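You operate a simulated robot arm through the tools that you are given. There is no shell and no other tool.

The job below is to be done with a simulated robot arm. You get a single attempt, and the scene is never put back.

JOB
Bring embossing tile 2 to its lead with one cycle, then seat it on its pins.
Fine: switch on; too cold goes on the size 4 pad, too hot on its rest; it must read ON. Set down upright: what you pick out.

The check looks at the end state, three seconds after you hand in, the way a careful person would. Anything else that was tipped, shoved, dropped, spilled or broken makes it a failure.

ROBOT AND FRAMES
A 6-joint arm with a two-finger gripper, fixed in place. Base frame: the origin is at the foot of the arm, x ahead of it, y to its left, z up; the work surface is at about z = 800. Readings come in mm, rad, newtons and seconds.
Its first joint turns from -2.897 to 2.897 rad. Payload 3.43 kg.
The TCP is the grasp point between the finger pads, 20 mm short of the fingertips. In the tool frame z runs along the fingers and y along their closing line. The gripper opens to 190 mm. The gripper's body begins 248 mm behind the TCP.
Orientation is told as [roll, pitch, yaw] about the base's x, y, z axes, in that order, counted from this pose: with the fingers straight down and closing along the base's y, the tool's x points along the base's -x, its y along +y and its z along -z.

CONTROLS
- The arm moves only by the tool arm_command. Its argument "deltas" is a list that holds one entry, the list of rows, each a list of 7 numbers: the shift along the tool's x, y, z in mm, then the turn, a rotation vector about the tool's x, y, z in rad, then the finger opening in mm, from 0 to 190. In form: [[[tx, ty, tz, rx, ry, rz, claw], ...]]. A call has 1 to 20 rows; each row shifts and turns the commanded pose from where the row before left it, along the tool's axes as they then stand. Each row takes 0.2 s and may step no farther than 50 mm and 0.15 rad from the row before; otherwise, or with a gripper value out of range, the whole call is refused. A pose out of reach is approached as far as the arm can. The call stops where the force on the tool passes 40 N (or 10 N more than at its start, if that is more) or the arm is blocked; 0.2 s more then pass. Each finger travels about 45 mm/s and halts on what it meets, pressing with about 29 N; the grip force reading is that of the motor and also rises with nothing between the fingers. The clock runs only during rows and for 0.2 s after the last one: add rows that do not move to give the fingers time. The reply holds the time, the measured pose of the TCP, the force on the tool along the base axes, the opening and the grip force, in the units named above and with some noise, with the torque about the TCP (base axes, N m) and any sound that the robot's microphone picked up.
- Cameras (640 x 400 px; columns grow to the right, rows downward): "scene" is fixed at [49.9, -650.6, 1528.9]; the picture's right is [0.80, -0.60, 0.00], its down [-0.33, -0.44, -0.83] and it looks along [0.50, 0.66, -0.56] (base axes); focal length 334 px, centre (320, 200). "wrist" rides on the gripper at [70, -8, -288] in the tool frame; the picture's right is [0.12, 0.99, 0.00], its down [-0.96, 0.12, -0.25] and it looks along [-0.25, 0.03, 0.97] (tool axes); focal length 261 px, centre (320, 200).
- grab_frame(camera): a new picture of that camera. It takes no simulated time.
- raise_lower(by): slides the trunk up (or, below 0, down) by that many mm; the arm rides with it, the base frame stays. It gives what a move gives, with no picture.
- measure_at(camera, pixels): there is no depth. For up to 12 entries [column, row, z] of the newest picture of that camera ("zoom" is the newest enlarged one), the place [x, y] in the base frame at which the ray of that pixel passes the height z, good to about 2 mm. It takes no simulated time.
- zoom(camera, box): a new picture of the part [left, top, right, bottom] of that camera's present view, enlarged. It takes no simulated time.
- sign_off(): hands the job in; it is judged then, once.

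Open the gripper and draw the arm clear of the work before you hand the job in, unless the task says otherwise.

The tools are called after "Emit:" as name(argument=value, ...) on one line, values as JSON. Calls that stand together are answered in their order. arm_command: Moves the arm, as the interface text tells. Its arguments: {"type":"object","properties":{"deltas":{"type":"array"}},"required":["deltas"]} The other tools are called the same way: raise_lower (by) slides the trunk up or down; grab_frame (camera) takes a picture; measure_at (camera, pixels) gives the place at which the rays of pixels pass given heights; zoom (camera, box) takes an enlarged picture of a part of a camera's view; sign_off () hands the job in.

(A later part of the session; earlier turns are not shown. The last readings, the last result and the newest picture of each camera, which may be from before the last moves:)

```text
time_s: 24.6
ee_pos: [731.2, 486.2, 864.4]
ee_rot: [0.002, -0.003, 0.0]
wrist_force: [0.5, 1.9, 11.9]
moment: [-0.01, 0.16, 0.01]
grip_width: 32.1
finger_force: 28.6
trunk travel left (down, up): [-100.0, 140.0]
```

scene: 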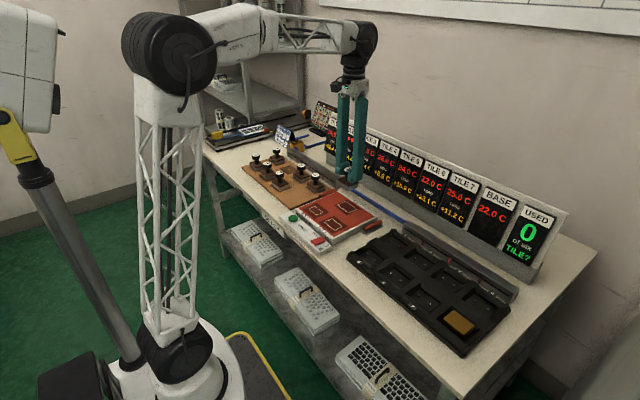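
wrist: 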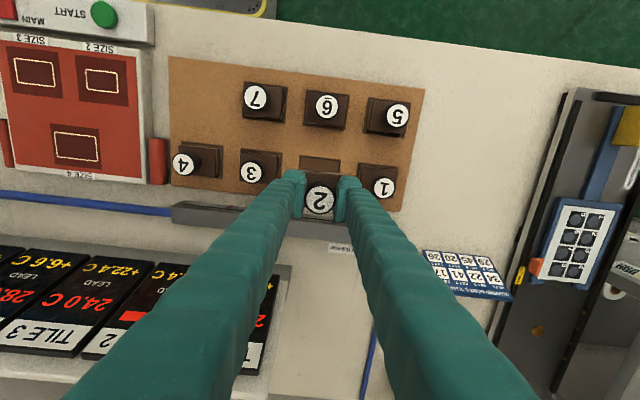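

Contact: 12 N upward. The tile sits on the rest, so I relax 0.7 mm, open to 60 and look.

Emit:
arm_command(deltas=[[[0, 0, -0.7, 0, 0, 0, 10], [0, 0, 0, 0, 0, 0, 35], [0, 0, 0, 0, 0, 0, 50], [0, 0, 0, 0, 0, 0, 60], [0, 0, 0, 0, 0, 0, 60], [0, 0, 0, 0, 0, 0, 60]]])

Emit:
zoom(camera="wrist", box=[240, 120, 400, 220])

Emit:
zoom(camera="scene", box=[250, 140, 330, 190])

Emit:
zoom(camera="scene", box=[440, 180, 570, 270])

```text
time_s: 26.0
ee_pos: [729.5, 485.4, 864.0]
ee_rot: [0.0, -0.001, -0.001]
wrist_force: [-0.1, 0.0, 0.0]
moment: [-0.01, 0.0, 0.03]
grip_width: 60.0
finger_force: 0.1
trunk travel left (down, up): [-100.0, 140.0]
```

```text
4.00 times, centred on (320, 170) of wrist
```

zoom: 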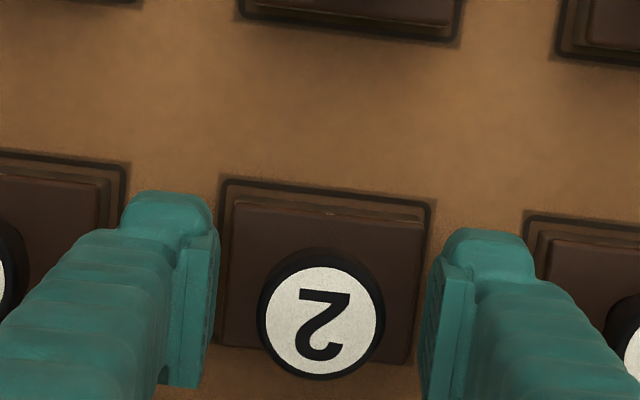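

```text
8.00 times, centred on (290, 165) of scene
```

zoom: 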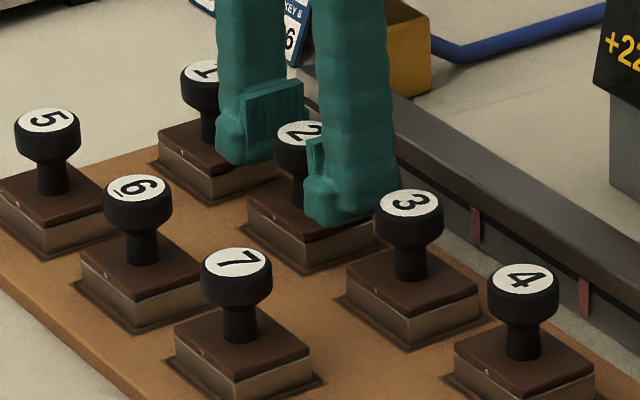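

```text
4.44 times, centred on (505, 225) of scene
```

zoom: 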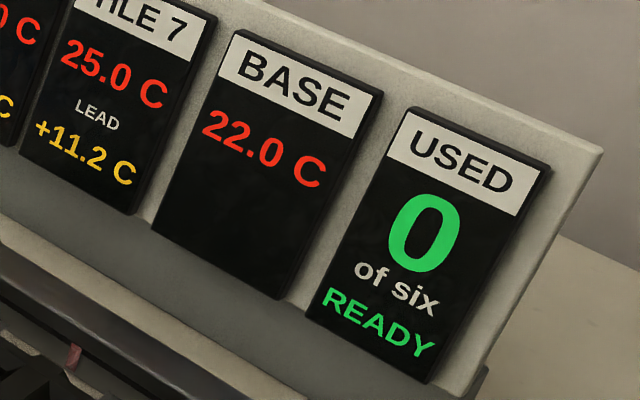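

READY again, and tile 2 sits square in its rest spot. I'll rise straight up, then go over START at about (534,150), closing the fingers on the way.

Emit:
arm_command(deltas=[[[0, 0, -10, 0, 0, 0, 60], [0, 0, -30, 0, 0, 0, 60], [0, 0, -40, 0, 0, 0, 60], [0, 0, -40, 0, 0, 0, 60], [24.5, -42, 0, 0, 0, 0, 30], [24.5, -42, 0, 0, 0, 0, 0], [24.5, -42, 0, 0, 0, 0, 0], [24.5, -42, 0, 0, 0, 0, 0], [24.5, -42, 0, 0, 0, 0, 0], [24.5, -42, 0, 0, 0, 0, 0], [24.5, -42, 0, 0, 0, 0, 0], [24.5, -41.7, 0, 0, 0, 0, 0], [0, 0, 0, 0, 0, 0, 0], [0, 0, 0, 0, 0, 0, 0]]])

Emit:
grab_frame(camera="wrist")

Emit:
grab_frame(camera="scene")

```text
time_s: 29.0
ee_pos: [532.1, 150.4, 984.4]
ee_rot: [0.0, 0.0, -0.001]
wrist_force: [0.9, 0.3, 0.1]
moment: [0.01, -0.01, 0.0]
grip_width: 0.0
finger_force: 29.4
trunk travel left (down, up): [-100.0, 140.0]
```

```text
taken
```

wrist: 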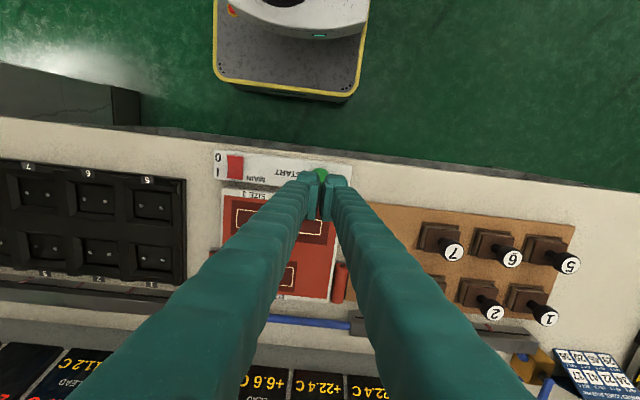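

```text
taken
```

scene: 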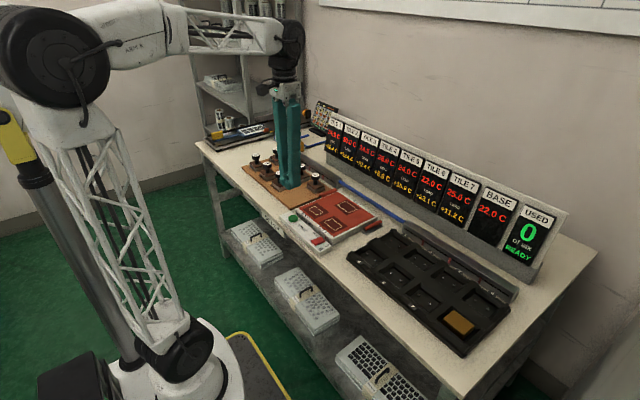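

The display still reads READY with 0 used. I'll descend to fingertips ~12 mm above START and check alignment.

Emit:
arm_command(deltas=[[[0, 0, 30, 0, 0, 0, 0], [0, 0, 30, 0, 0, 0, 0], [0, 0, 30, 0, 0, 0, 0], [0, 0, 25, 0, 0, 0, 0], [0, 0, 0, 0, 0, 0, 0]]])

Emit:
zoom(camera="scene", box=[260, 190, 340, 240])

Emit:
zoom(camera="wrist", box=[260, 130, 388, 210])

Emit:
zoom(camera="scene", box=[310, 100, 490, 220])

```text
time_s: 30.2
ee_pos: [534.0, 149.5, 869.2]
ee_rot: [0.0, -0.001, 0.001]
wrist_force: [-0.7, -0.4, -1.3]
moment: [0.04, -0.02, 0.03]
grip_width: 0.0
finger_force: 28.9
trunk travel left (down, up): [-100.0, 140.0]
```

```text
8.00 times, centred on (300, 215) of scene
```

zoom: 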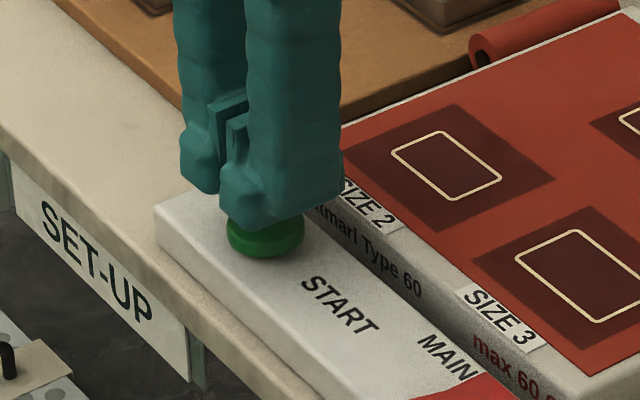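

```text
5.00 times, centred on (324, 170) of wrist
```

zoom: 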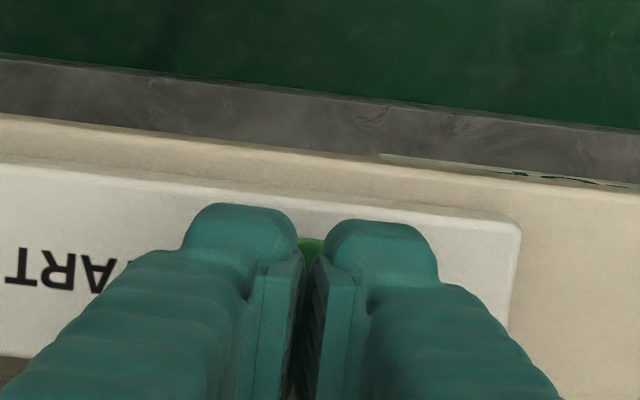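

```text
3.33 times, centred on (400, 160) of scene
```

zoom: 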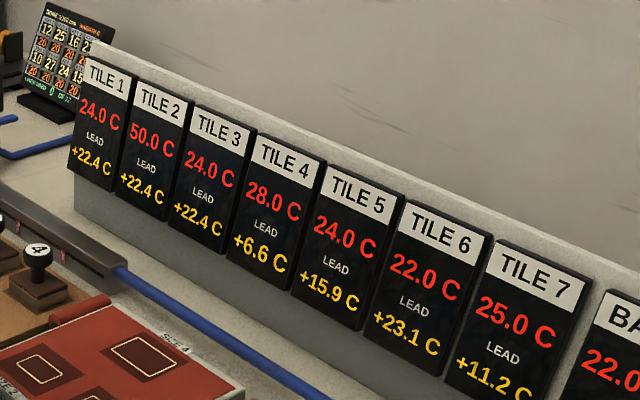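

Fingers are centred over START and tile 2 reads 50.0 C. I'll go down in small steps until it registers.

Emit:
arm_command(deltas=[[[0, 0, 6, 0, 0, 0, 0], [0, 0, 5, 0, 0, 0, 0], [0, 0, 2, 0, 0, 0, 0], [0, 0, 2, 0, 0, 0, 0]]])

Emit:
zoom(camera="scene", box=[440, 180, 570, 270])

```text
time_s: 31.2
ee_pos: [534.7, 150.8, 853.6]
ee_rot: [0.0, -0.001, -0.001]
wrist_force: [0.0, 0.2, 0.1]
moment: [0.02, 0.02, 0.0]
grip_width: 0.0
finger_force: 29.3
trunk travel left (down, up): [-100.0, 140.0]
```

```text
4.44 times, centred on (505, 225) of scene
```

zoom: 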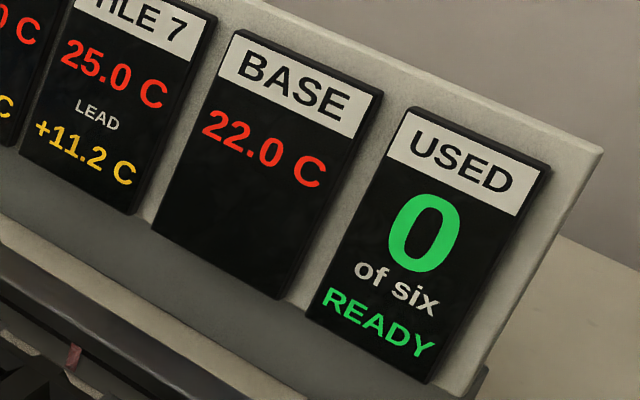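

No contact yet at tips z≈833. Two more steps down, then a lift if force appears.

Emit:
arm_command(deltas=[[[0, 0, 2, 0, 0, 0, 0], [0, 0, 1.5, 0, 0, 0, 0]]])

Emit:
zoom(camera="scene", box=[440, 180, 570, 270])

```text
time_s: 31.8
ee_pos: [533.4, 149.1, 849.8]
ee_rot: [0.0, 0.0, -0.001]
wrist_force: [1.4, -0.5, 3.4]
moment: [-0.02, 0.0, 0.01]
grip_width: 5.9
finger_force: 34.0
trunk travel left (down, up): [-100.0, 140.0]
heard: click
```

```text
4.44 times, centred on (505, 225) of scene
```

zoom: 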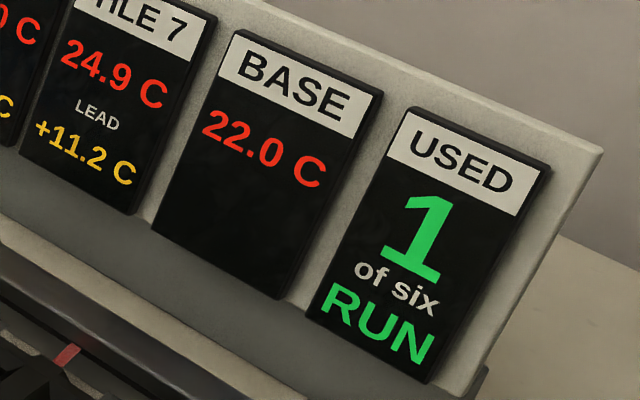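

Click heard, USED shows 1 and RUN. I lift off the button right away and watch tile 2's temperature.

Emit:
arm_command(deltas=[[[0, 0, -10, 0, 0, 0, 0], [0, 0, -30, 0, 0, 0, 0]]])

Emit:
zoom(camera="scene", box=[310, 100, 490, 220])

Emit:
zoom(camera="scene", box=[440, 180, 570, 270])

```text
time_s: 32.4
ee_pos: [534.4, 150.1, 890.5]
ee_rot: [-0.001, 0.0, 0.0]
wrist_force: [-0.4, 0.4, -0.3]
moment: [0.0, 0.02, 0.01]
grip_width: 0.1
finger_force: 34.0
trunk travel left (down, up): [-100.0, 140.0]
```

```text
3.33 times, centred on (400, 160) of scene
```

zoom: 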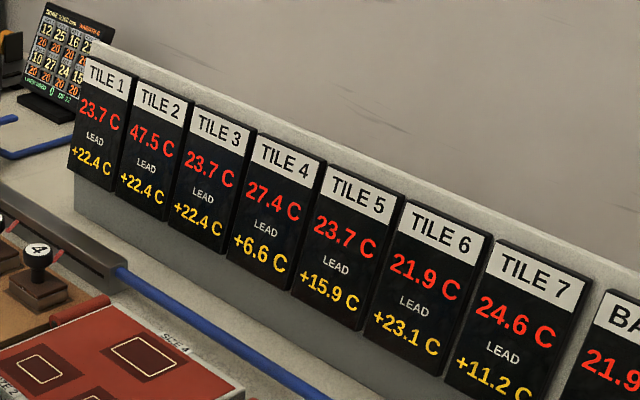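

```text
4.44 times, centred on (505, 225) of scene
```

zoom: 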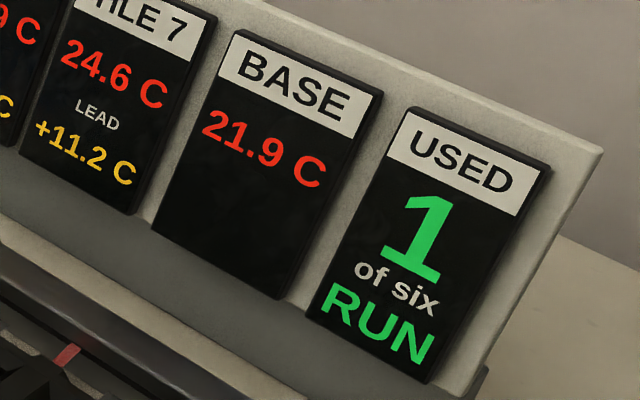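

Tile 2 is down to 47.5 C, base 21.9 (target base+22.4). I wait in small steps, with the arm rising further.

Emit:
arm_command(deltas=[[[0, 0, -20, 0, 0, 0, 0], [0, 0, 0, 0, 0, 0, 0]]])

Emit:
zoom(camera="scene", box=[310, 100, 490, 220])

Emit:
zoom(camera="scene", box=[440, 180, 570, 270])

```text
time_s: 33.0
ee_pos: [534.3, 150.6, 909.6]
ee_rot: [-0.001, -0.001, -0.001]
wrist_force: [-0.5, 0.0, 0.0]
moment: [0.01, -0.02, 0.0]
grip_width: 0.0
finger_force: 34.7
trunk travel left (down, up): [-100.0, 140.0]
```

```text
3.33 times, centred on (400, 160) of scene
```

zoom: 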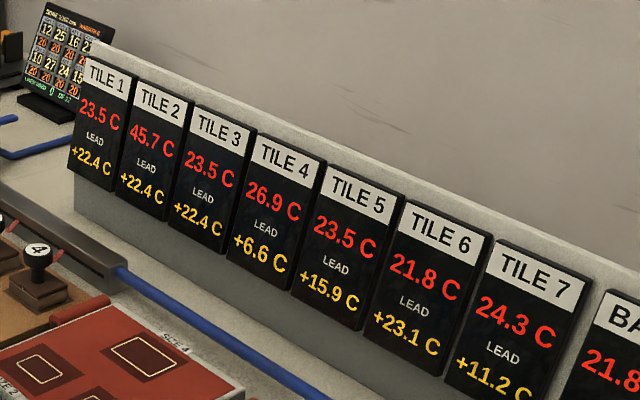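

```text
4.44 times, centred on (505, 225) of scene
```

zoom: 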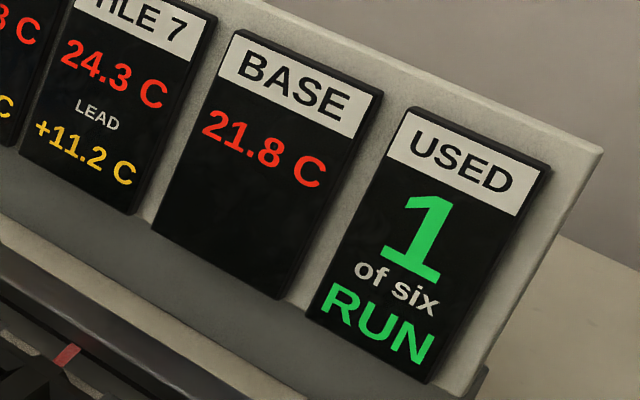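

Tile 2 at 45.7 C and base 21.8 C; everything decays toward ~20 C, and a factor 0.8 would give exactly +22.4. I'll keep waiting for the cycle to finish.

Emit:
arm_command(deltas=[[[0, 0, -20, 0, 0, 0, 0], [0, 0, 0, 0, 0, 0, 0], [0, 0, 0, 0, 0, 0, 0], [0, 0, 0, 0, 0, 0, 0]]])

Emit:
zoom(camera="scene", box=[310, 100, 490, 220])

Emit:
zoom(camera="scene", box=[440, 180, 570, 270])

```text
time_s: 34.0
ee_pos: [533.5, 150.7, 932.0]
ee_rot: [-0.001, 0.0, -0.001]
wrist_force: [-0.1, 0.5, 0.1]
moment: [0.01, -0.02, 0.01]
grip_width: 0.0
finger_force: 34.4
trunk travel left (down, up): [-100.0, 140.0]
```

```text
3.33 times, centred on (400, 160) of scene
```

zoom: 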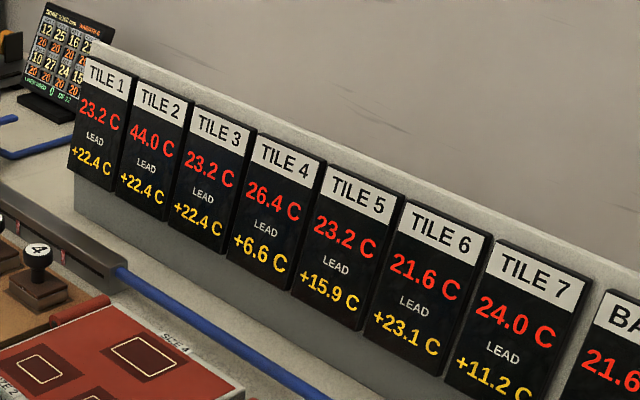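

```text
4.44 times, centred on (505, 225) of scene
```

zoom: 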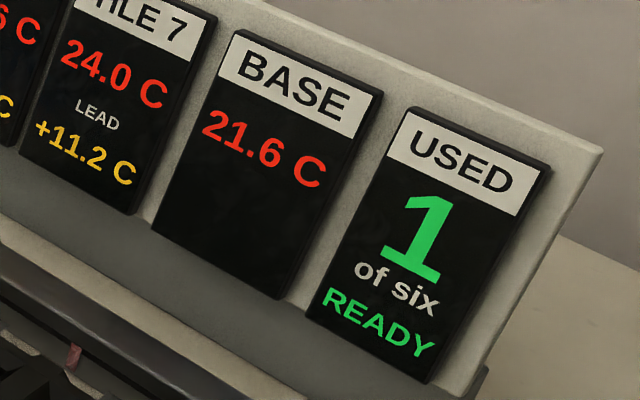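

Cycle finished: tile 2 = 44.0 C, base = 21.6 C, lead exactly +22.4, status READY. Now I go back over the tile at the rest to pick it up.

Emit:
arm_command(deltas=[[[0, 0, -45, 0, 0, 0, 60], [-24.5, 42, 0, 0, 0, 0, 60], [-24.5, 42, 0, 0, 0, 0, 60], [-24.5, 42, 0, 0, 0, 0, 60], [-24.5, 42, 0, 0, 0, 0, 60], [-24.5, 42, 0, 0, 0, 0, 60], [-24.5, 42, 0, 0, 0, 0, 60], [-24.5, 42, 0, 0, 0, 0, 60], [-24.5, 41.7, 0, 0, 0, 0, 60], [0, 0, 0, 0, 0, 0, 60], [0, 0, 0, 0, 0, 0, 60]]])

Emit:
grab_frame(camera="wrist")

Emit:
zoom(camera="wrist", box=[240, 135, 400, 235])

```text
time_s: 36.4
ee_pos: [731.0, 485.4, 977.3]
ee_rot: [0.002, 0.0, -0.002]
wrist_force: [0.4, 0.6, -0.4]
moment: [0.0, 0.03, 0.03]
grip_width: 59.9
finger_force: 0.1
trunk travel left (down, up): [-100.0, 140.0]
```

```text
taken
```

wrist: 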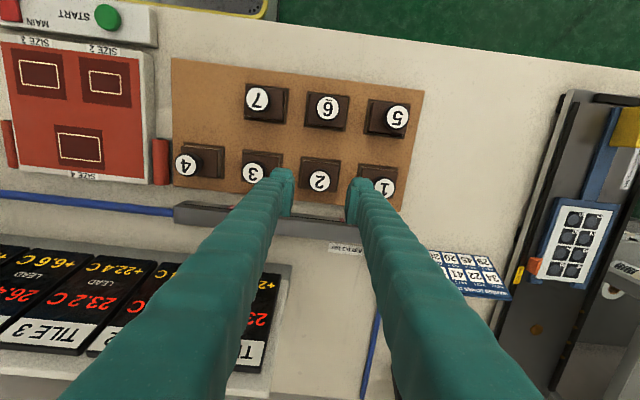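

```text
4.00 times, centred on (320, 185) of wrist
```

zoom: 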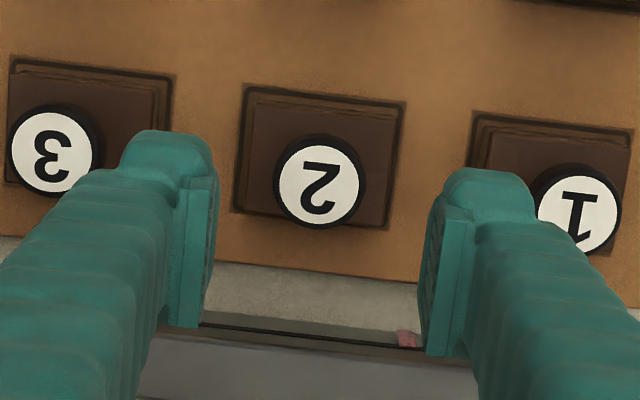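

Tile 2 is centred between the fingers (disc at wrist ~(320,180)). I descend back to the release height and close.

Emit:
arm_command(deltas=[[[0, 0, 30, 0, 0, 0, 60], [0, 0, 30, 0, 0, 0, 60], [0, 0, 25, 0, 0, 0, 60], [0, 0, 15, 0, 0, 0, 60], [0, 0, 11.5, 0, 0, 0, 60], [0, 0, 0, 0, 0, 0, 60], [0, 0, 0, 0, 0, 0, 45], [0, 0, 0, 0, 0, 0, 25], [0, 0, 0, 0, 0, 0, 10], [0, 0, 0, 0, 0, 0, 10], [0, 0, 0, 0, 0, 0, 10], [0, 0, 0, 0, 0, 0, 10]]])

Emit:
zoom(camera="wrist", box=[240, 120, 400, 220])

Emit:
zoom(camera="scene", box=[250, 140, 330, 190])

```text
time_s: 39.0
ee_pos: [732.3, 487.1, 864.6]
ee_rot: [0.0, 0.0, 0.0]
wrist_force: [0.0, 0.5, 0.8]
moment: [0.0, 0.0, 0.01]
grip_width: 31.5
finger_force: 28.7
trunk travel left (down, up): [-100.0, 140.0]
```

```text
4.00 times, centred on (320, 170) of wrist
```

zoom: 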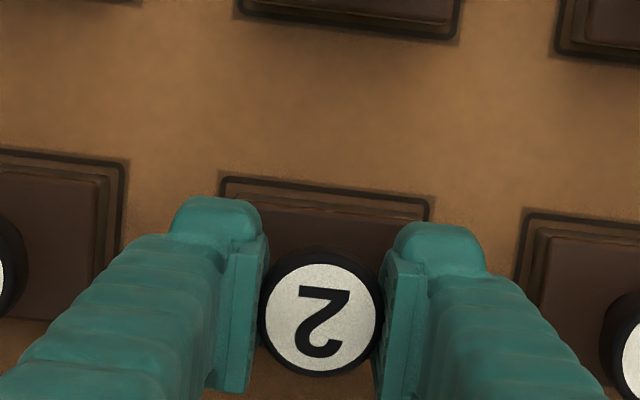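

```text
8.00 times, centred on (290, 165) of scene
```

zoom: 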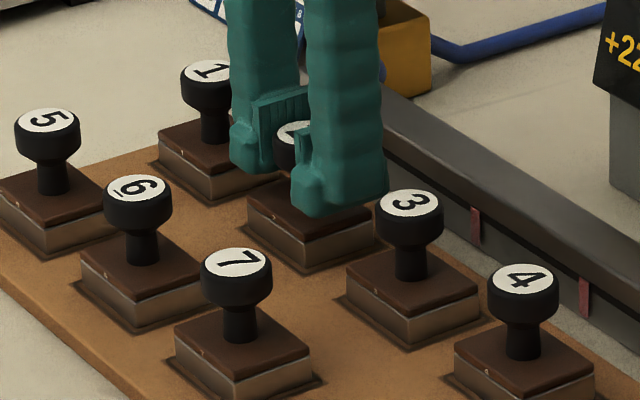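

Gripped again (31.5 mm). I lift it 110 mm.

Emit:
arm_command(deltas=[[[0, 0, -10, 0, 0, 0, 10], [0, 0, -20, 0, 0, 0, 10], [0, 0, -30, 0, 0, 0, 10], [0, 0, -30, 0, 0, 0, 10], [0, 0, -20, 0, 0, 0, 10], [0, 0, 0, 0, 0, 0, 10]]])

Emit:
zoom(camera="scene", box=[250, 110, 350, 190])

```text
time_s: 40.4
ee_pos: [731.5, 484.1, 976.0]
ee_rot: [0.001, 0.0, 0.0]
wrist_force: [-0.5, 0.0, -1.7]
moment: [0.02, 0.02, 0.02]
grip_width: 31.8
finger_force: 29.1
trunk travel left (down, up): [-100.0, 140.0]
```

```text
5.00 times, centred on (300, 150) of scene
```

zoom: 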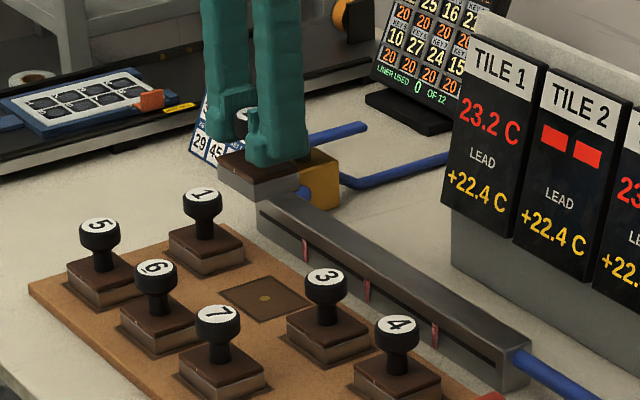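

Tile is held level and clear. I carry it along -y at constant height towards pocket 2 (about 732 mm).

Emit:
arm_command(deltas=[[[0, -15, 0, 0, 0, 0, 10], [0, -28, 0, 0, 0, 0, 10], [0, -38, 0, 0, 0, 0, 10], [0, -42, 0, 0, 0, 0, 10], [0, -42, 0, 0, 0, 0, 10], [0, -42, 0, 0, 0, 0, 10], [0, -42, 0, 0, 0, 0, 10], [0, -42, 0, 0, 0, 0, 10], [0, -42, 0, 0, 0, 0, 10], [0, -42, 0, 0, 0, 0, 10], [0, -42, 0, 0, 0, 0, 10], [0, -42, 0, 0, 0, 0, 10], [0, -42, 0, 0, 0, 0, 10], [0, -42, 0, 0, 0, 0, 10], [0, -42, 0, 0, 0, 0, 10], [0, -42, 0, 0, 0, 0, 10], [0, -38, 0, 0, 0, 0, 10], [0, -30, 0, 0, 0, 0, 10], [0, -20, 0, 0, 0, 0, 10], [0, 0, 0, 0, 0, 0, 10]]])

Emit:
grab_frame(camera="wrist")

Emit:
grab_frame(camera="scene")

```text
time_s: 44.6
ee_pos: [729.7, -229.5, 972.8]
ee_rot: [0.0, -0.001, -0.001]
wrist_force: [0.0, 0.1, -1.8]
moment: [0.05, 0.01, -0.01]
grip_width: 31.8
finger_force: 29.3
trunk travel left (down, up): [-100.0, 140.0]
```

```text
taken
```

wrist: 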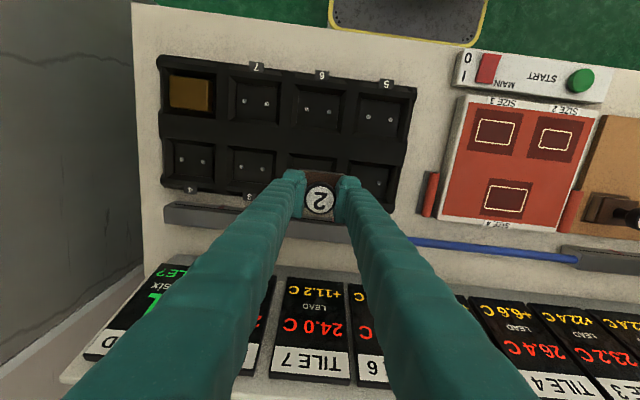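

```text
taken
```

scene: 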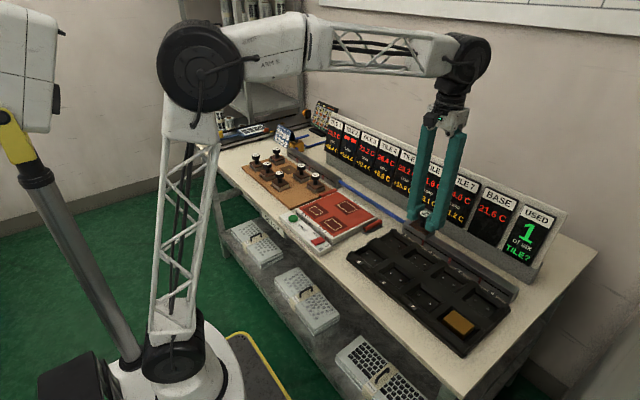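

I'm at y≈-229 above the tray. I'll enlarge the tray region here to locate pins of the neighbouring pockets and interpolate pocket 2's exact place.

Emit:
zoom(camera="wrist", box=[150, 50, 310, 150])

Emit:
zoom(camera="wrist", box=[220, 115, 420, 240])

Emit:
zoom(camera="wrist", box=[270, 60, 430, 160])

Emit:
zoom(camera="wrist", box=[150, 120, 310, 220])

```text
4.00 times, centred on (230, 100) of wrist
```

zoom: 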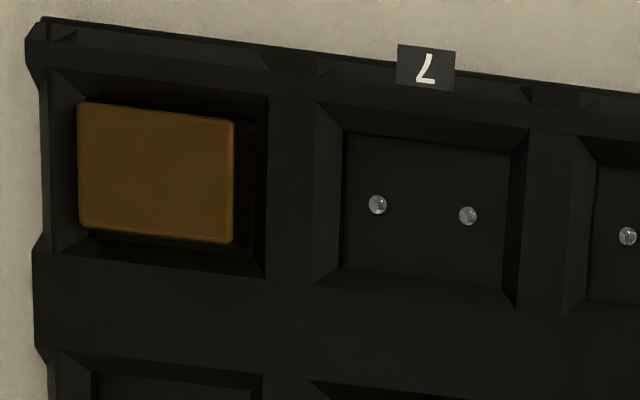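

```text
3.20 times, centred on (320, 178) of wrist
```

zoom: 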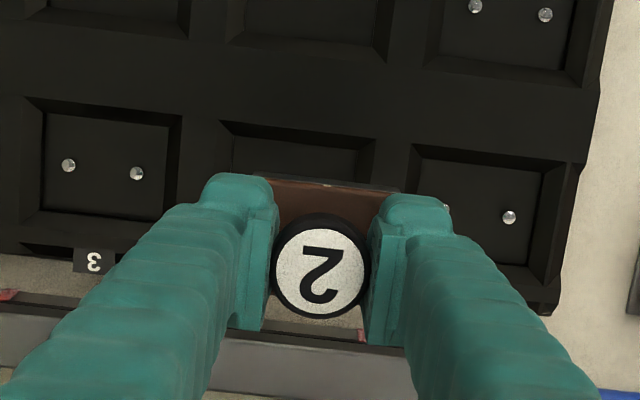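

```text
4.00 times, centred on (350, 110) of wrist
```

zoom: 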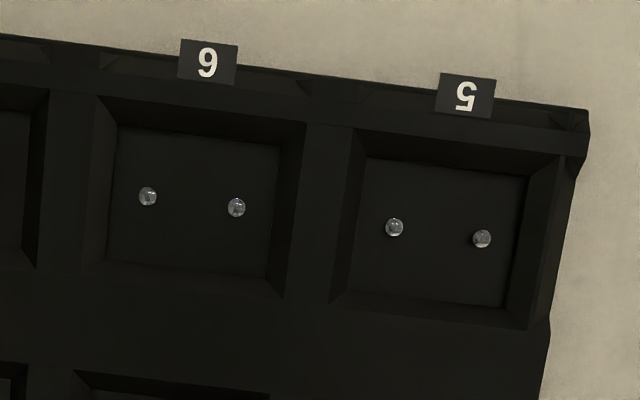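

```text
4.00 times, centred on (230, 170) of wrist
```

zoom: 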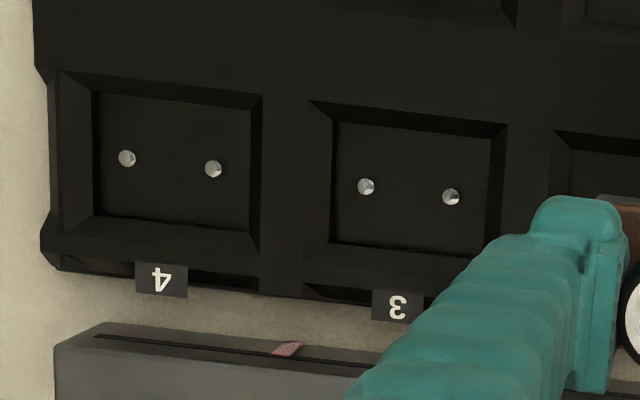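

I'll measure those pins (pockets 7, 6, 5, 4, 3, 1) at z=820 in this nearly overhead view.

Emit:
measure_at(camera="wrist", pixels=[[244.25, 101, 820], [267, 103.75, 820], [307, 109, 820], [329, 111.75, 820], [368.5, 116.75, 820], [390.5, 119.75, 820], [181.75, 159.5, 820], [203.25, 162, 820], [241.5, 166.5, 820], [262.75, 169.25, 820], [379.1, 183, 820]])

Emit:
zoom(camera="scene", box=[340, 225, 480, 325])

```text
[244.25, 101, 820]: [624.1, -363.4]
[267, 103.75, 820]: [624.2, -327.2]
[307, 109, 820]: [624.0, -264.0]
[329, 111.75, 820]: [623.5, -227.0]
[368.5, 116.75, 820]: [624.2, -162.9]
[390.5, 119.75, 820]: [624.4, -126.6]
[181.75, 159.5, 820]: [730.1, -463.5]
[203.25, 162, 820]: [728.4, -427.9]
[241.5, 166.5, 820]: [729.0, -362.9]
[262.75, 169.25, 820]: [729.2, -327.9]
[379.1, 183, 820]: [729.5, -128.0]
```

```text
4.00 times, centred on (410, 275) of scene
```

zoom: 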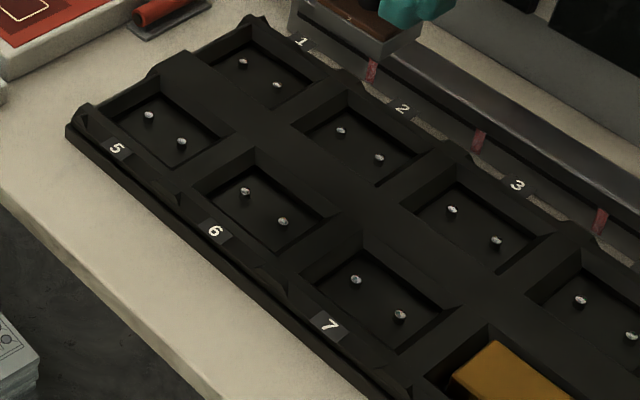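

Pocket 2's centre interpolates to about (729.2,-245.5). I'll measure the held knob disc (wrist (320,199.6), top z≈984) in the same picture to find the tile's offset from the TCP.

Emit:
measure_at(camera="wrist", pixels=[[320, 199.6, 984], [320, 199.6, 980], [306, 172, 940], [345, 173.5, 940]])

Emit:
zoom(camera="wrist", box=[280, 155, 360, 205])

```text
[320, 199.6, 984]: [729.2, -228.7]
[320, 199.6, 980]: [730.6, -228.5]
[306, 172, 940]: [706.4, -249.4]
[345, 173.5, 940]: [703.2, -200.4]
```

```text
8.00 times, centred on (320, 180) of wrist
```

zoom: 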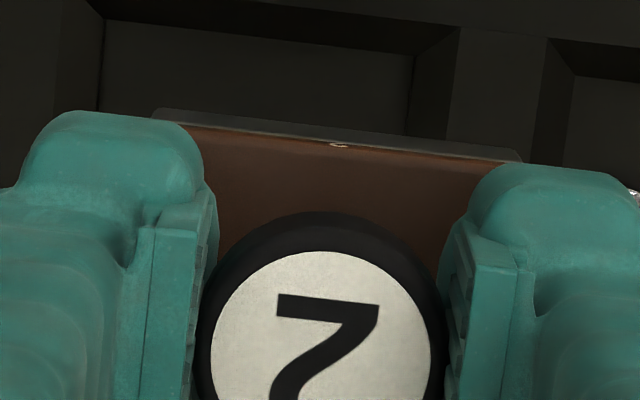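

The knob is at the TCP within 1 mm and the tile edge is parallel to the pocket. I'll move -16.5 mm in y to centre over pocket 2 and lower to about 15 mm above the pins.

Emit:
arm_command(deltas=[[[0, -10, 0, 0, 0, 0, 10], [0, -6.5, 0, 0, 0, 0, 10], [0, 0, 15, 0, 0, 0, 10], [0, 0, 25, 0, 0, 0, 10], [0, 0, 25, 0, 0, 0, 10], [0, 0, 15, 0, 0, 0, 10], [0, 0, 5, 0, 0, 0, 10], [0, 0, 0, 0, 0, 0, 10]]])

Emit:
grab_frame(camera="wrist")

Emit:
zoom(camera="wrist", box=[240, 120, 400, 220])

Emit:
zoom(camera="scene", box=[370, 210, 470, 290])

```text
time_s: 46.4
ee_pos: [731.2, -246.7, 888.6]
ee_rot: [0.0, -0.001, 0.001]
wrist_force: [-0.2, 0.2, -2.3]
moment: [-0.02, -0.01, 0.0]
grip_width: 31.8
finger_force: 29.5
trunk travel left (down, up): [-100.0, 140.0]
```

```text
taken
```

wrist: 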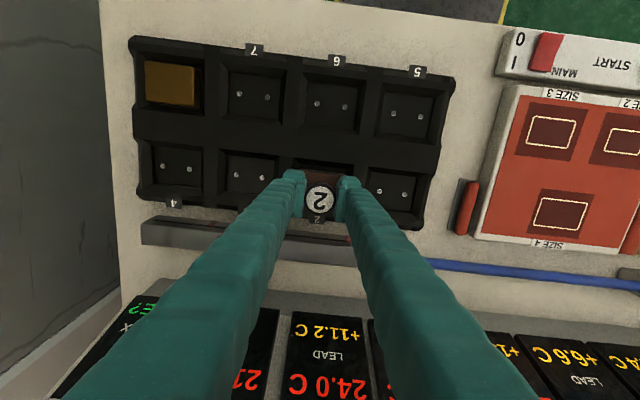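

```text
4.00 times, centred on (320, 170) of wrist
```

zoom: 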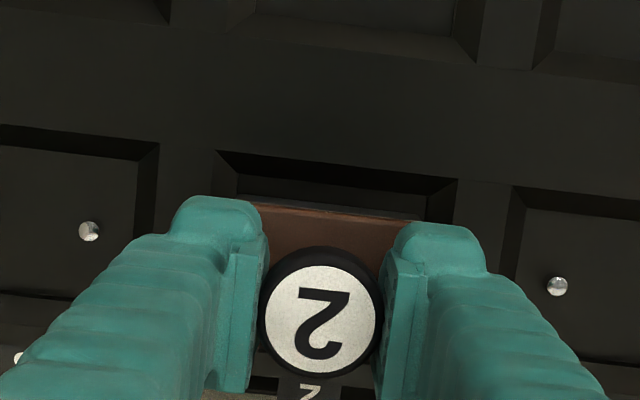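

```text
5.00 times, centred on (420, 250) of scene
```

zoom: 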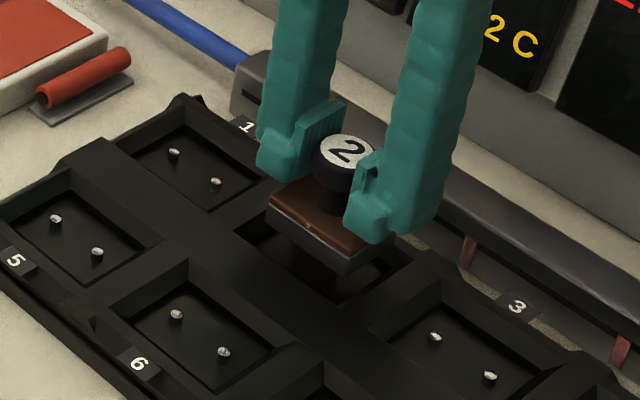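

Refining from this closer view: pocket 3's right pin at wrist (262.2,177.8), pocket 1's left pin at (379.2,191.5), pocket 2's near wall corners, and the knob disc at (320.2,199.8).

Emit:
measure_at(camera="wrist", pixels=[[262.25, 177.75, 820], [379.25, 191.5, 820], [320.25, 199.75, 899], [320.25, 199.75, 896], [294, 157.5, 830], [354.5, 165, 830], [253, 93, 820], [268, 96.5, 820], [317, 104, 820], [345, 107, 820]])

Emit:
zoom(camera="wrist", box=[220, 70, 440, 207])

```text
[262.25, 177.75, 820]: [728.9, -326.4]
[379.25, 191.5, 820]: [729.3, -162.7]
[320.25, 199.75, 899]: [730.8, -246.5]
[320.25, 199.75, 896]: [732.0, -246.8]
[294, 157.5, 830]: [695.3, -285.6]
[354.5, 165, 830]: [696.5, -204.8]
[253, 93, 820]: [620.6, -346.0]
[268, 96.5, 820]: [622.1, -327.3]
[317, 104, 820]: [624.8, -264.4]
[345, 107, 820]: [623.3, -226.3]
```

```text
2.91 times, centred on (330, 138) of wrist
```

zoom: 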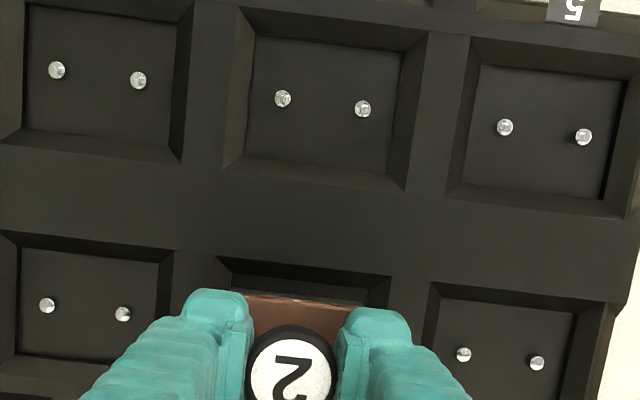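

The two estimates differ by about 1 mm, so I'll repeat the measurement on the same picture to average noise.

Emit:
measure_at(camera="wrist", pixels=[[262.25, 177.75, 820], [379.25, 191.5, 820], [320.25, 199.75, 899], [262.25, 177.75, 820], [379.25, 191.5, 820], [320.25, 199.75, 899], [262.25, 177.75, 820], [379.25, 191.5, 820], [320.25, 199.75, 899], [262.25, 177.75, 820], [379.25, 191.5, 820], [320.25, 199.75, 899]])

Emit:
zoom(camera="wrist", box=[240, 165, 280, 190])

Emit:
zoom(camera="wrist", box=[360, 180, 400, 205])

Emit:
zoom(camera="wrist", box=[300, 180, 340, 220])

```text
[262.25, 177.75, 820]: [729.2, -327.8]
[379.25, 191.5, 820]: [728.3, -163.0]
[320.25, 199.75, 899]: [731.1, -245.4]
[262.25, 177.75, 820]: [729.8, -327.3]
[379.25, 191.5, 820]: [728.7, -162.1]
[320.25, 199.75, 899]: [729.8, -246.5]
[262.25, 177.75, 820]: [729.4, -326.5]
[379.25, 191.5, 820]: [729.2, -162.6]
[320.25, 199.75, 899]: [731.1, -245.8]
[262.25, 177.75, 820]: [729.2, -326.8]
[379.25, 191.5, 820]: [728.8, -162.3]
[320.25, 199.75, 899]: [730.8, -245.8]
```

```text
16.00 times, centred on (260, 178) of wrist
```

zoom: 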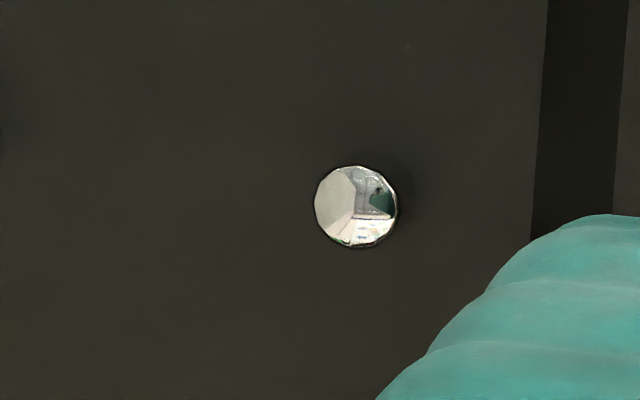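

```text
16.00 times, centred on (380, 192) of wrist
```

zoom: 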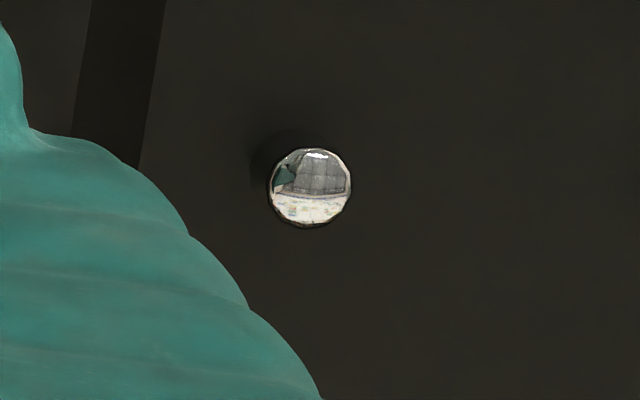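

```text
10.00 times, centred on (320, 200) of wrist
```

zoom: 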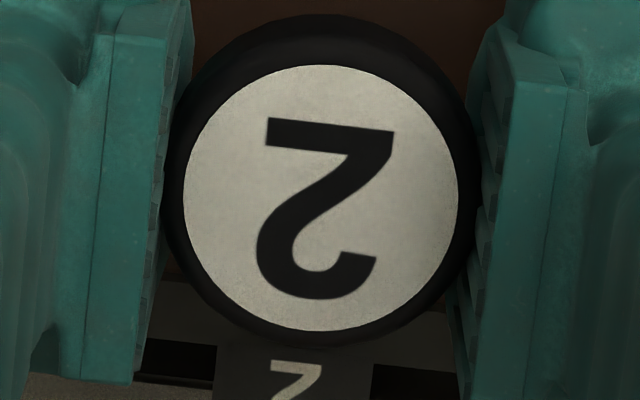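

Averaged: pocket 2's centre lies at (729.2,-244.7) while the knob is at (730.7,-246.1). I'll correct by about (-1.3,+1.3) mm and lower to just above the pin tops.

Emit:
arm_command(deltas=[[[1.3, 1.3, 0, 0, 0, 0, 10], [0, 0, 5, 0, 0, 0, 10], [0, 0, 5, 0, 0, 0, 10], [0, 0, 0, 0, 0, 0, 10]]])

Emit:
grab_frame(camera="wrist")

Emit:
zoom(camera="wrist", box=[250, 130, 390, 217])

Emit:
zoom(camera="scene", box=[390, 225, 454, 265])

```text
time_s: 47.4
ee_pos: [729.1, -244.2, 879.8]
ee_rot: [-0.001, 0.001, -0.001]
wrist_force: [1.2, -0.2, -2.0]
moment: [-0.01, -0.02, 0.03]
grip_width: 31.4
finger_force: 29.6
trunk travel left (down, up): [-100.0, 140.0]
```

```text
taken
```

wrist: 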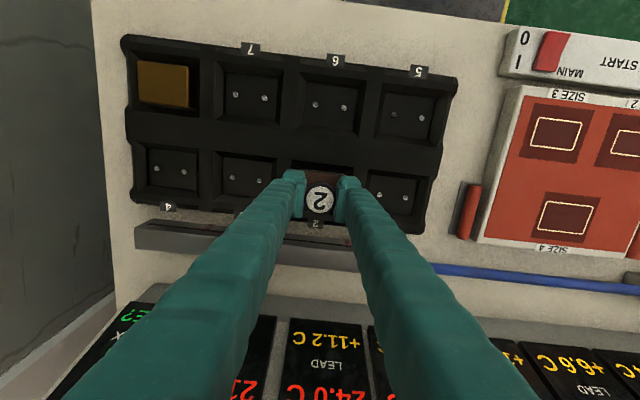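

```text
4.57 times, centred on (320, 174) of wrist
```

zoom: 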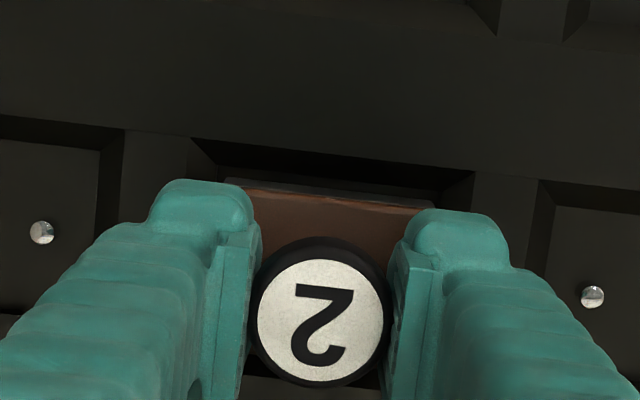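

```text
10.00 times, centred on (422, 245) of scene
```

zoom: 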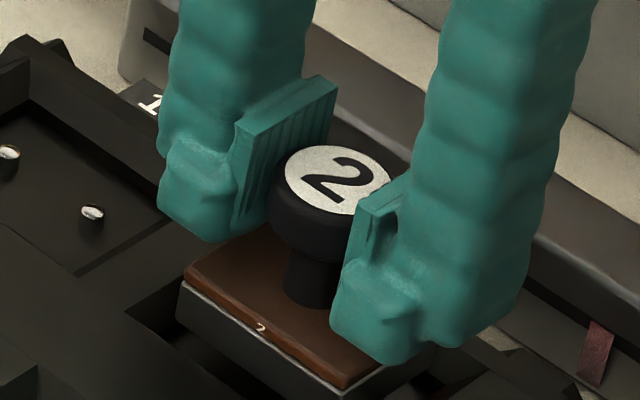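

I'll re-measure pins (259.2,180.5), (379.5,194.5) and disc (320.2,200.1) with repeats to confirm centring.

Emit:
measure_at(camera="wrist", pixels=[[259.2, 180.5, 820], [379.5, 194.5, 820], [320.2, 200.1, 889], [259.2, 180.5, 820], [379.5, 194.5, 820], [320.2, 200.1, 889], [259.2, 180.5, 820], [379.5, 194.5, 820], [320.2, 200.1, 889], [259.2, 180.5, 820], [379.5, 194.5, 820], [320.2, 200.1, 889]])

```text
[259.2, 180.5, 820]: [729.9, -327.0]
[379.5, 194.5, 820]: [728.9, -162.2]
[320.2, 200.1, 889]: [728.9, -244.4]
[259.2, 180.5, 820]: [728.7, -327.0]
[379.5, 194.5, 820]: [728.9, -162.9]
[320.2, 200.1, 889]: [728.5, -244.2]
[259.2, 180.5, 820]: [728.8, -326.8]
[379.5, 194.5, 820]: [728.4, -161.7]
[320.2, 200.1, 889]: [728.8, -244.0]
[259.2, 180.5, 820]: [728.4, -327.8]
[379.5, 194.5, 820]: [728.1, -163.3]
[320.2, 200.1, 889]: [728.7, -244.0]
```

Now the knob is at (728.7,-244.2) vs pins' centre (728.8,-244.8): within 0.7 mm. I nudge -0.6 in y and lower gently past the pin tops.

Emit:
arm_command(deltas=[[[0, -0.6, 2, 0, 0, 0, 10], [0, 0, 2, 0, 0, 0, 10], [0, 0, 1.5, 0, 0, 0, 10], [0, 0, 1.5, 0, 0, 0, 10]]])

```text
time_s: 48.4
ee_pos: [729.5, -245.0, 871.8]
ee_rot: [-0.001, -0.001, 0.001]
wrist_force: [0.4, 0.0, -1.6]
moment: [0.0, -0.01, 0.0]
grip_width: 31.7
finger_force: 29.0
trunk travel left (down, up): [-100.0, 140.0]
```

No contact yet at z≈871.5 (bottom near pin-top height). I continue in 1 mm steps.

Emit:
arm_command(deltas=[[[0, 0, 1, 0, 0, 0, 10], [0, 0, 1, 0, 0, 0, 10], [0, 0, 1, 0, 0, 0, 10]]])

```text
time_s: 49.2
ee_pos: [728.9, -245.0, 869.5]
ee_rot: [-0.001, -0.002, 0.0]
wrist_force: [0.2, 0.0, -1.4]
moment: [0.02, 0.04, -0.04]
grip_width: 32.0
finger_force: 28.4
trunk travel left (down, up): [-100.0, 140.0]
```

Still free; another 3 mm in 1 mm steps.

Emit:
arm_command(deltas=[[[0, 0, 1, 0, 0, 0, 10], [0, 0, 1, 0, 0, 0, 10], [0, 0, 1, 0, 0, 0, 10]]])

```text
time_s: 50.0
ee_pos: [730.1, -245.3, 865.7]
ee_rot: [0.0, 0.0, 0.001]
wrist_force: [0.0, 0.5, -2.1]
moment: [0.01, 0.02, 0.02]
grip_width: 31.6
finger_force: 28.4
trunk travel left (down, up): [-100.0, 140.0]
```

Free at z≈865.5, so the bottom is already below the pin tops. Continue.

Emit:
arm_command(deltas=[[[0, 0, 1, 0, 0, 0, 10], [0, 0, 1, 0, 0, 0, 10], [0, 0, 1, 0, 0, 0, 10]]])

Emit:
zoom(camera="scene", box=[390, 225, 454, 265])

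```text
time_s: 50.8
ee_pos: [729.5, -243.9, 865.8]
ee_rot: [-0.001, -0.003, 0.0]
wrist_force: [-3.7, 1.4, 27.6]
moment: [0.01, 0.36, -0.01]
grip_width: 31.8
finger_force: 28.6
trunk travel left (down, up): [-100.0, 140.0]
```

```text
10.00 times, centred on (422, 245) of scene
```

zoom: 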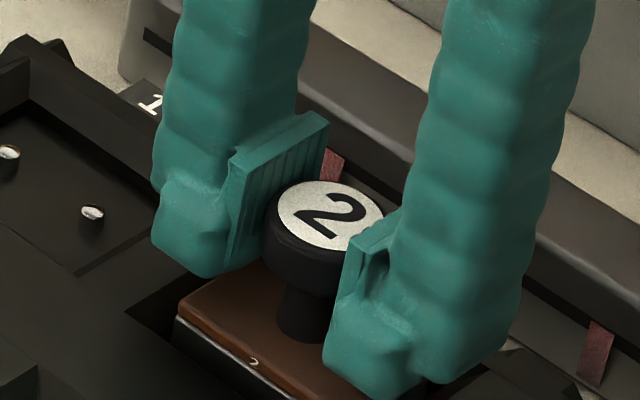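

Contact of 28 N at z≈865. I need to know whether it's seated or on the pin tops, so I read the displays and the pocket closely.

Emit:
zoom(camera="scene", box=[440, 180, 570, 270])

Emit:
zoom(camera="scene", box=[310, 100, 490, 220])

Emit:
zoom(camera="wrist", box=[250, 130, 390, 217])

Emit:
zoom(camera="scene", box=[370, 220, 482, 290])

```text
4.44 times, centred on (505, 225) of scene
```

zoom: 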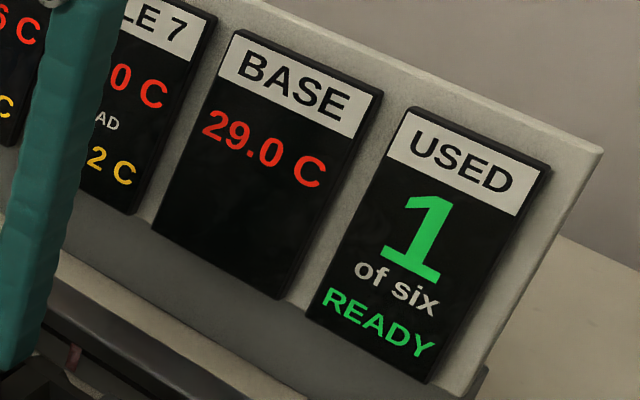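

```text
3.33 times, centred on (400, 160) of scene
```

zoom: 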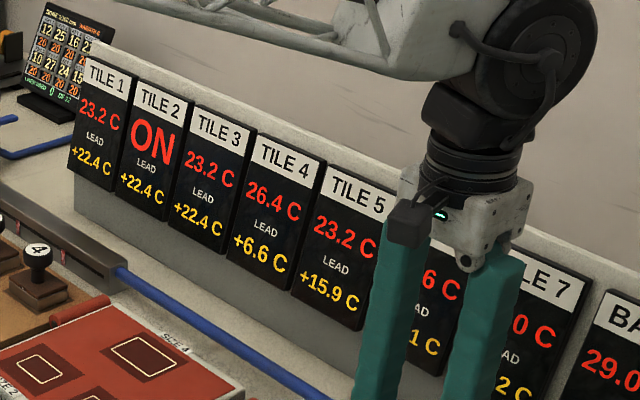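

```text
4.57 times, centred on (320, 174) of wrist
```

zoom: 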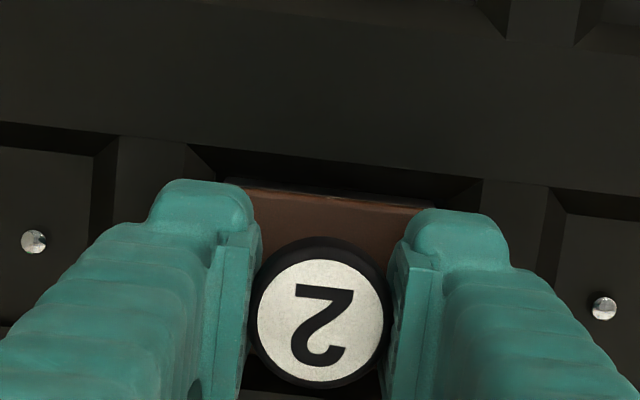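

```text
5.71 times, centred on (426, 255) of scene
```

zoom: 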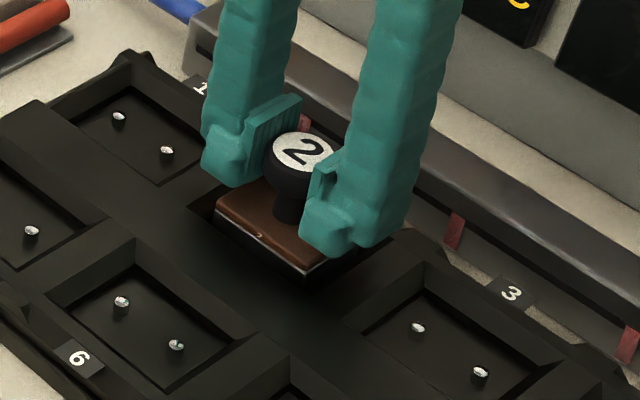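

Tile 2 reads ON, status READY, 1 of six. I relieve the push by 1.5 mm, open the fingers slowly and look again.

Emit:
arm_command(deltas=[[[0, 0, -1, 0, 0, 0, 10], [0, 0, -0.7, 0, 0, 0, 10], [0, 0, 0, 0, 0, 0, 34], [0, 0, 0, 0, 0, 0, 42], [0, 0, 0, 0, 0, 0, 55], [0, 0, 0, 0, 0, 0, 65], [0, 0, 0, 0, 0, 0, 65], [0, 0, 0, 0, 0, 0, 65]]])

Emit:
zoom(camera="scene", box=[390, 225, 454, 265])

Emit:
zoom(camera="wrist", box=[250, 130, 390, 217])

Emit:
zoom(camera="scene", box=[310, 100, 490, 220])

```text
time_s: 52.6
ee_pos: [729.5, -245.2, 865.1]
ee_rot: [0.0, 0.0, 0.0]
wrist_force: [-0.4, 0.3, -0.3]
moment: [-0.02, 0.02, -0.04]
grip_width: 64.9
finger_force: 0.0
trunk travel left (down, up): [-100.0, 140.0]
```

```text
10.00 times, centred on (422, 245) of scene
```

zoom: 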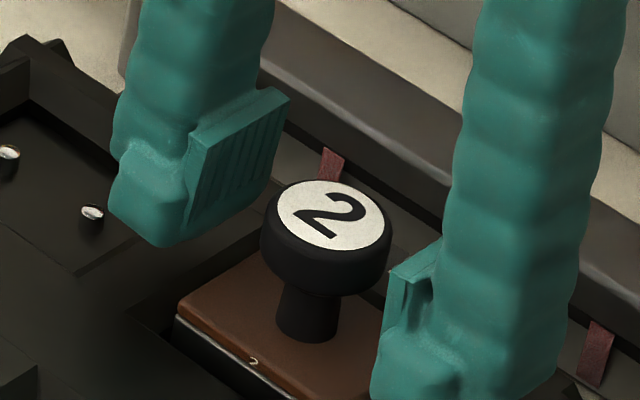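

```text
4.57 times, centred on (320, 174) of wrist
```

zoom: 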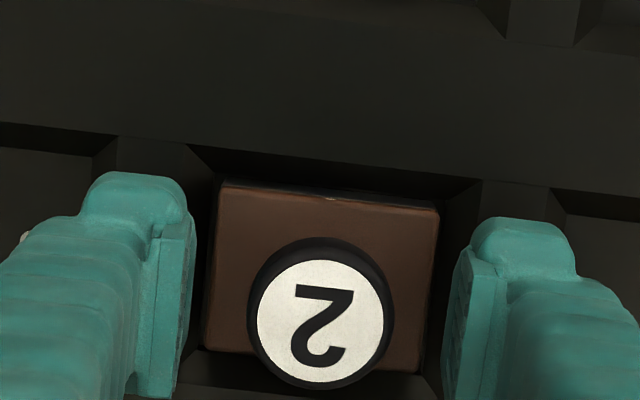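

```text
3.33 times, centred on (400, 160) of scene
```

zoom: 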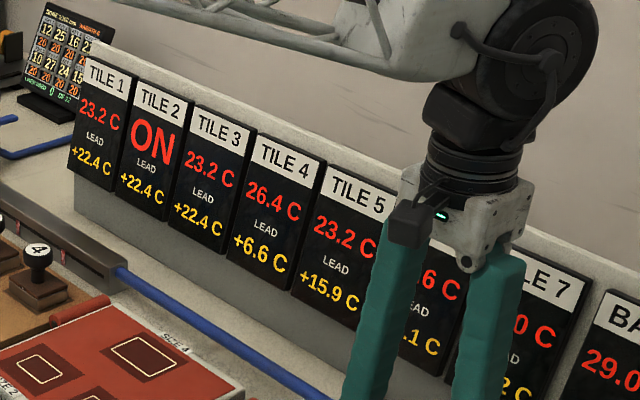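

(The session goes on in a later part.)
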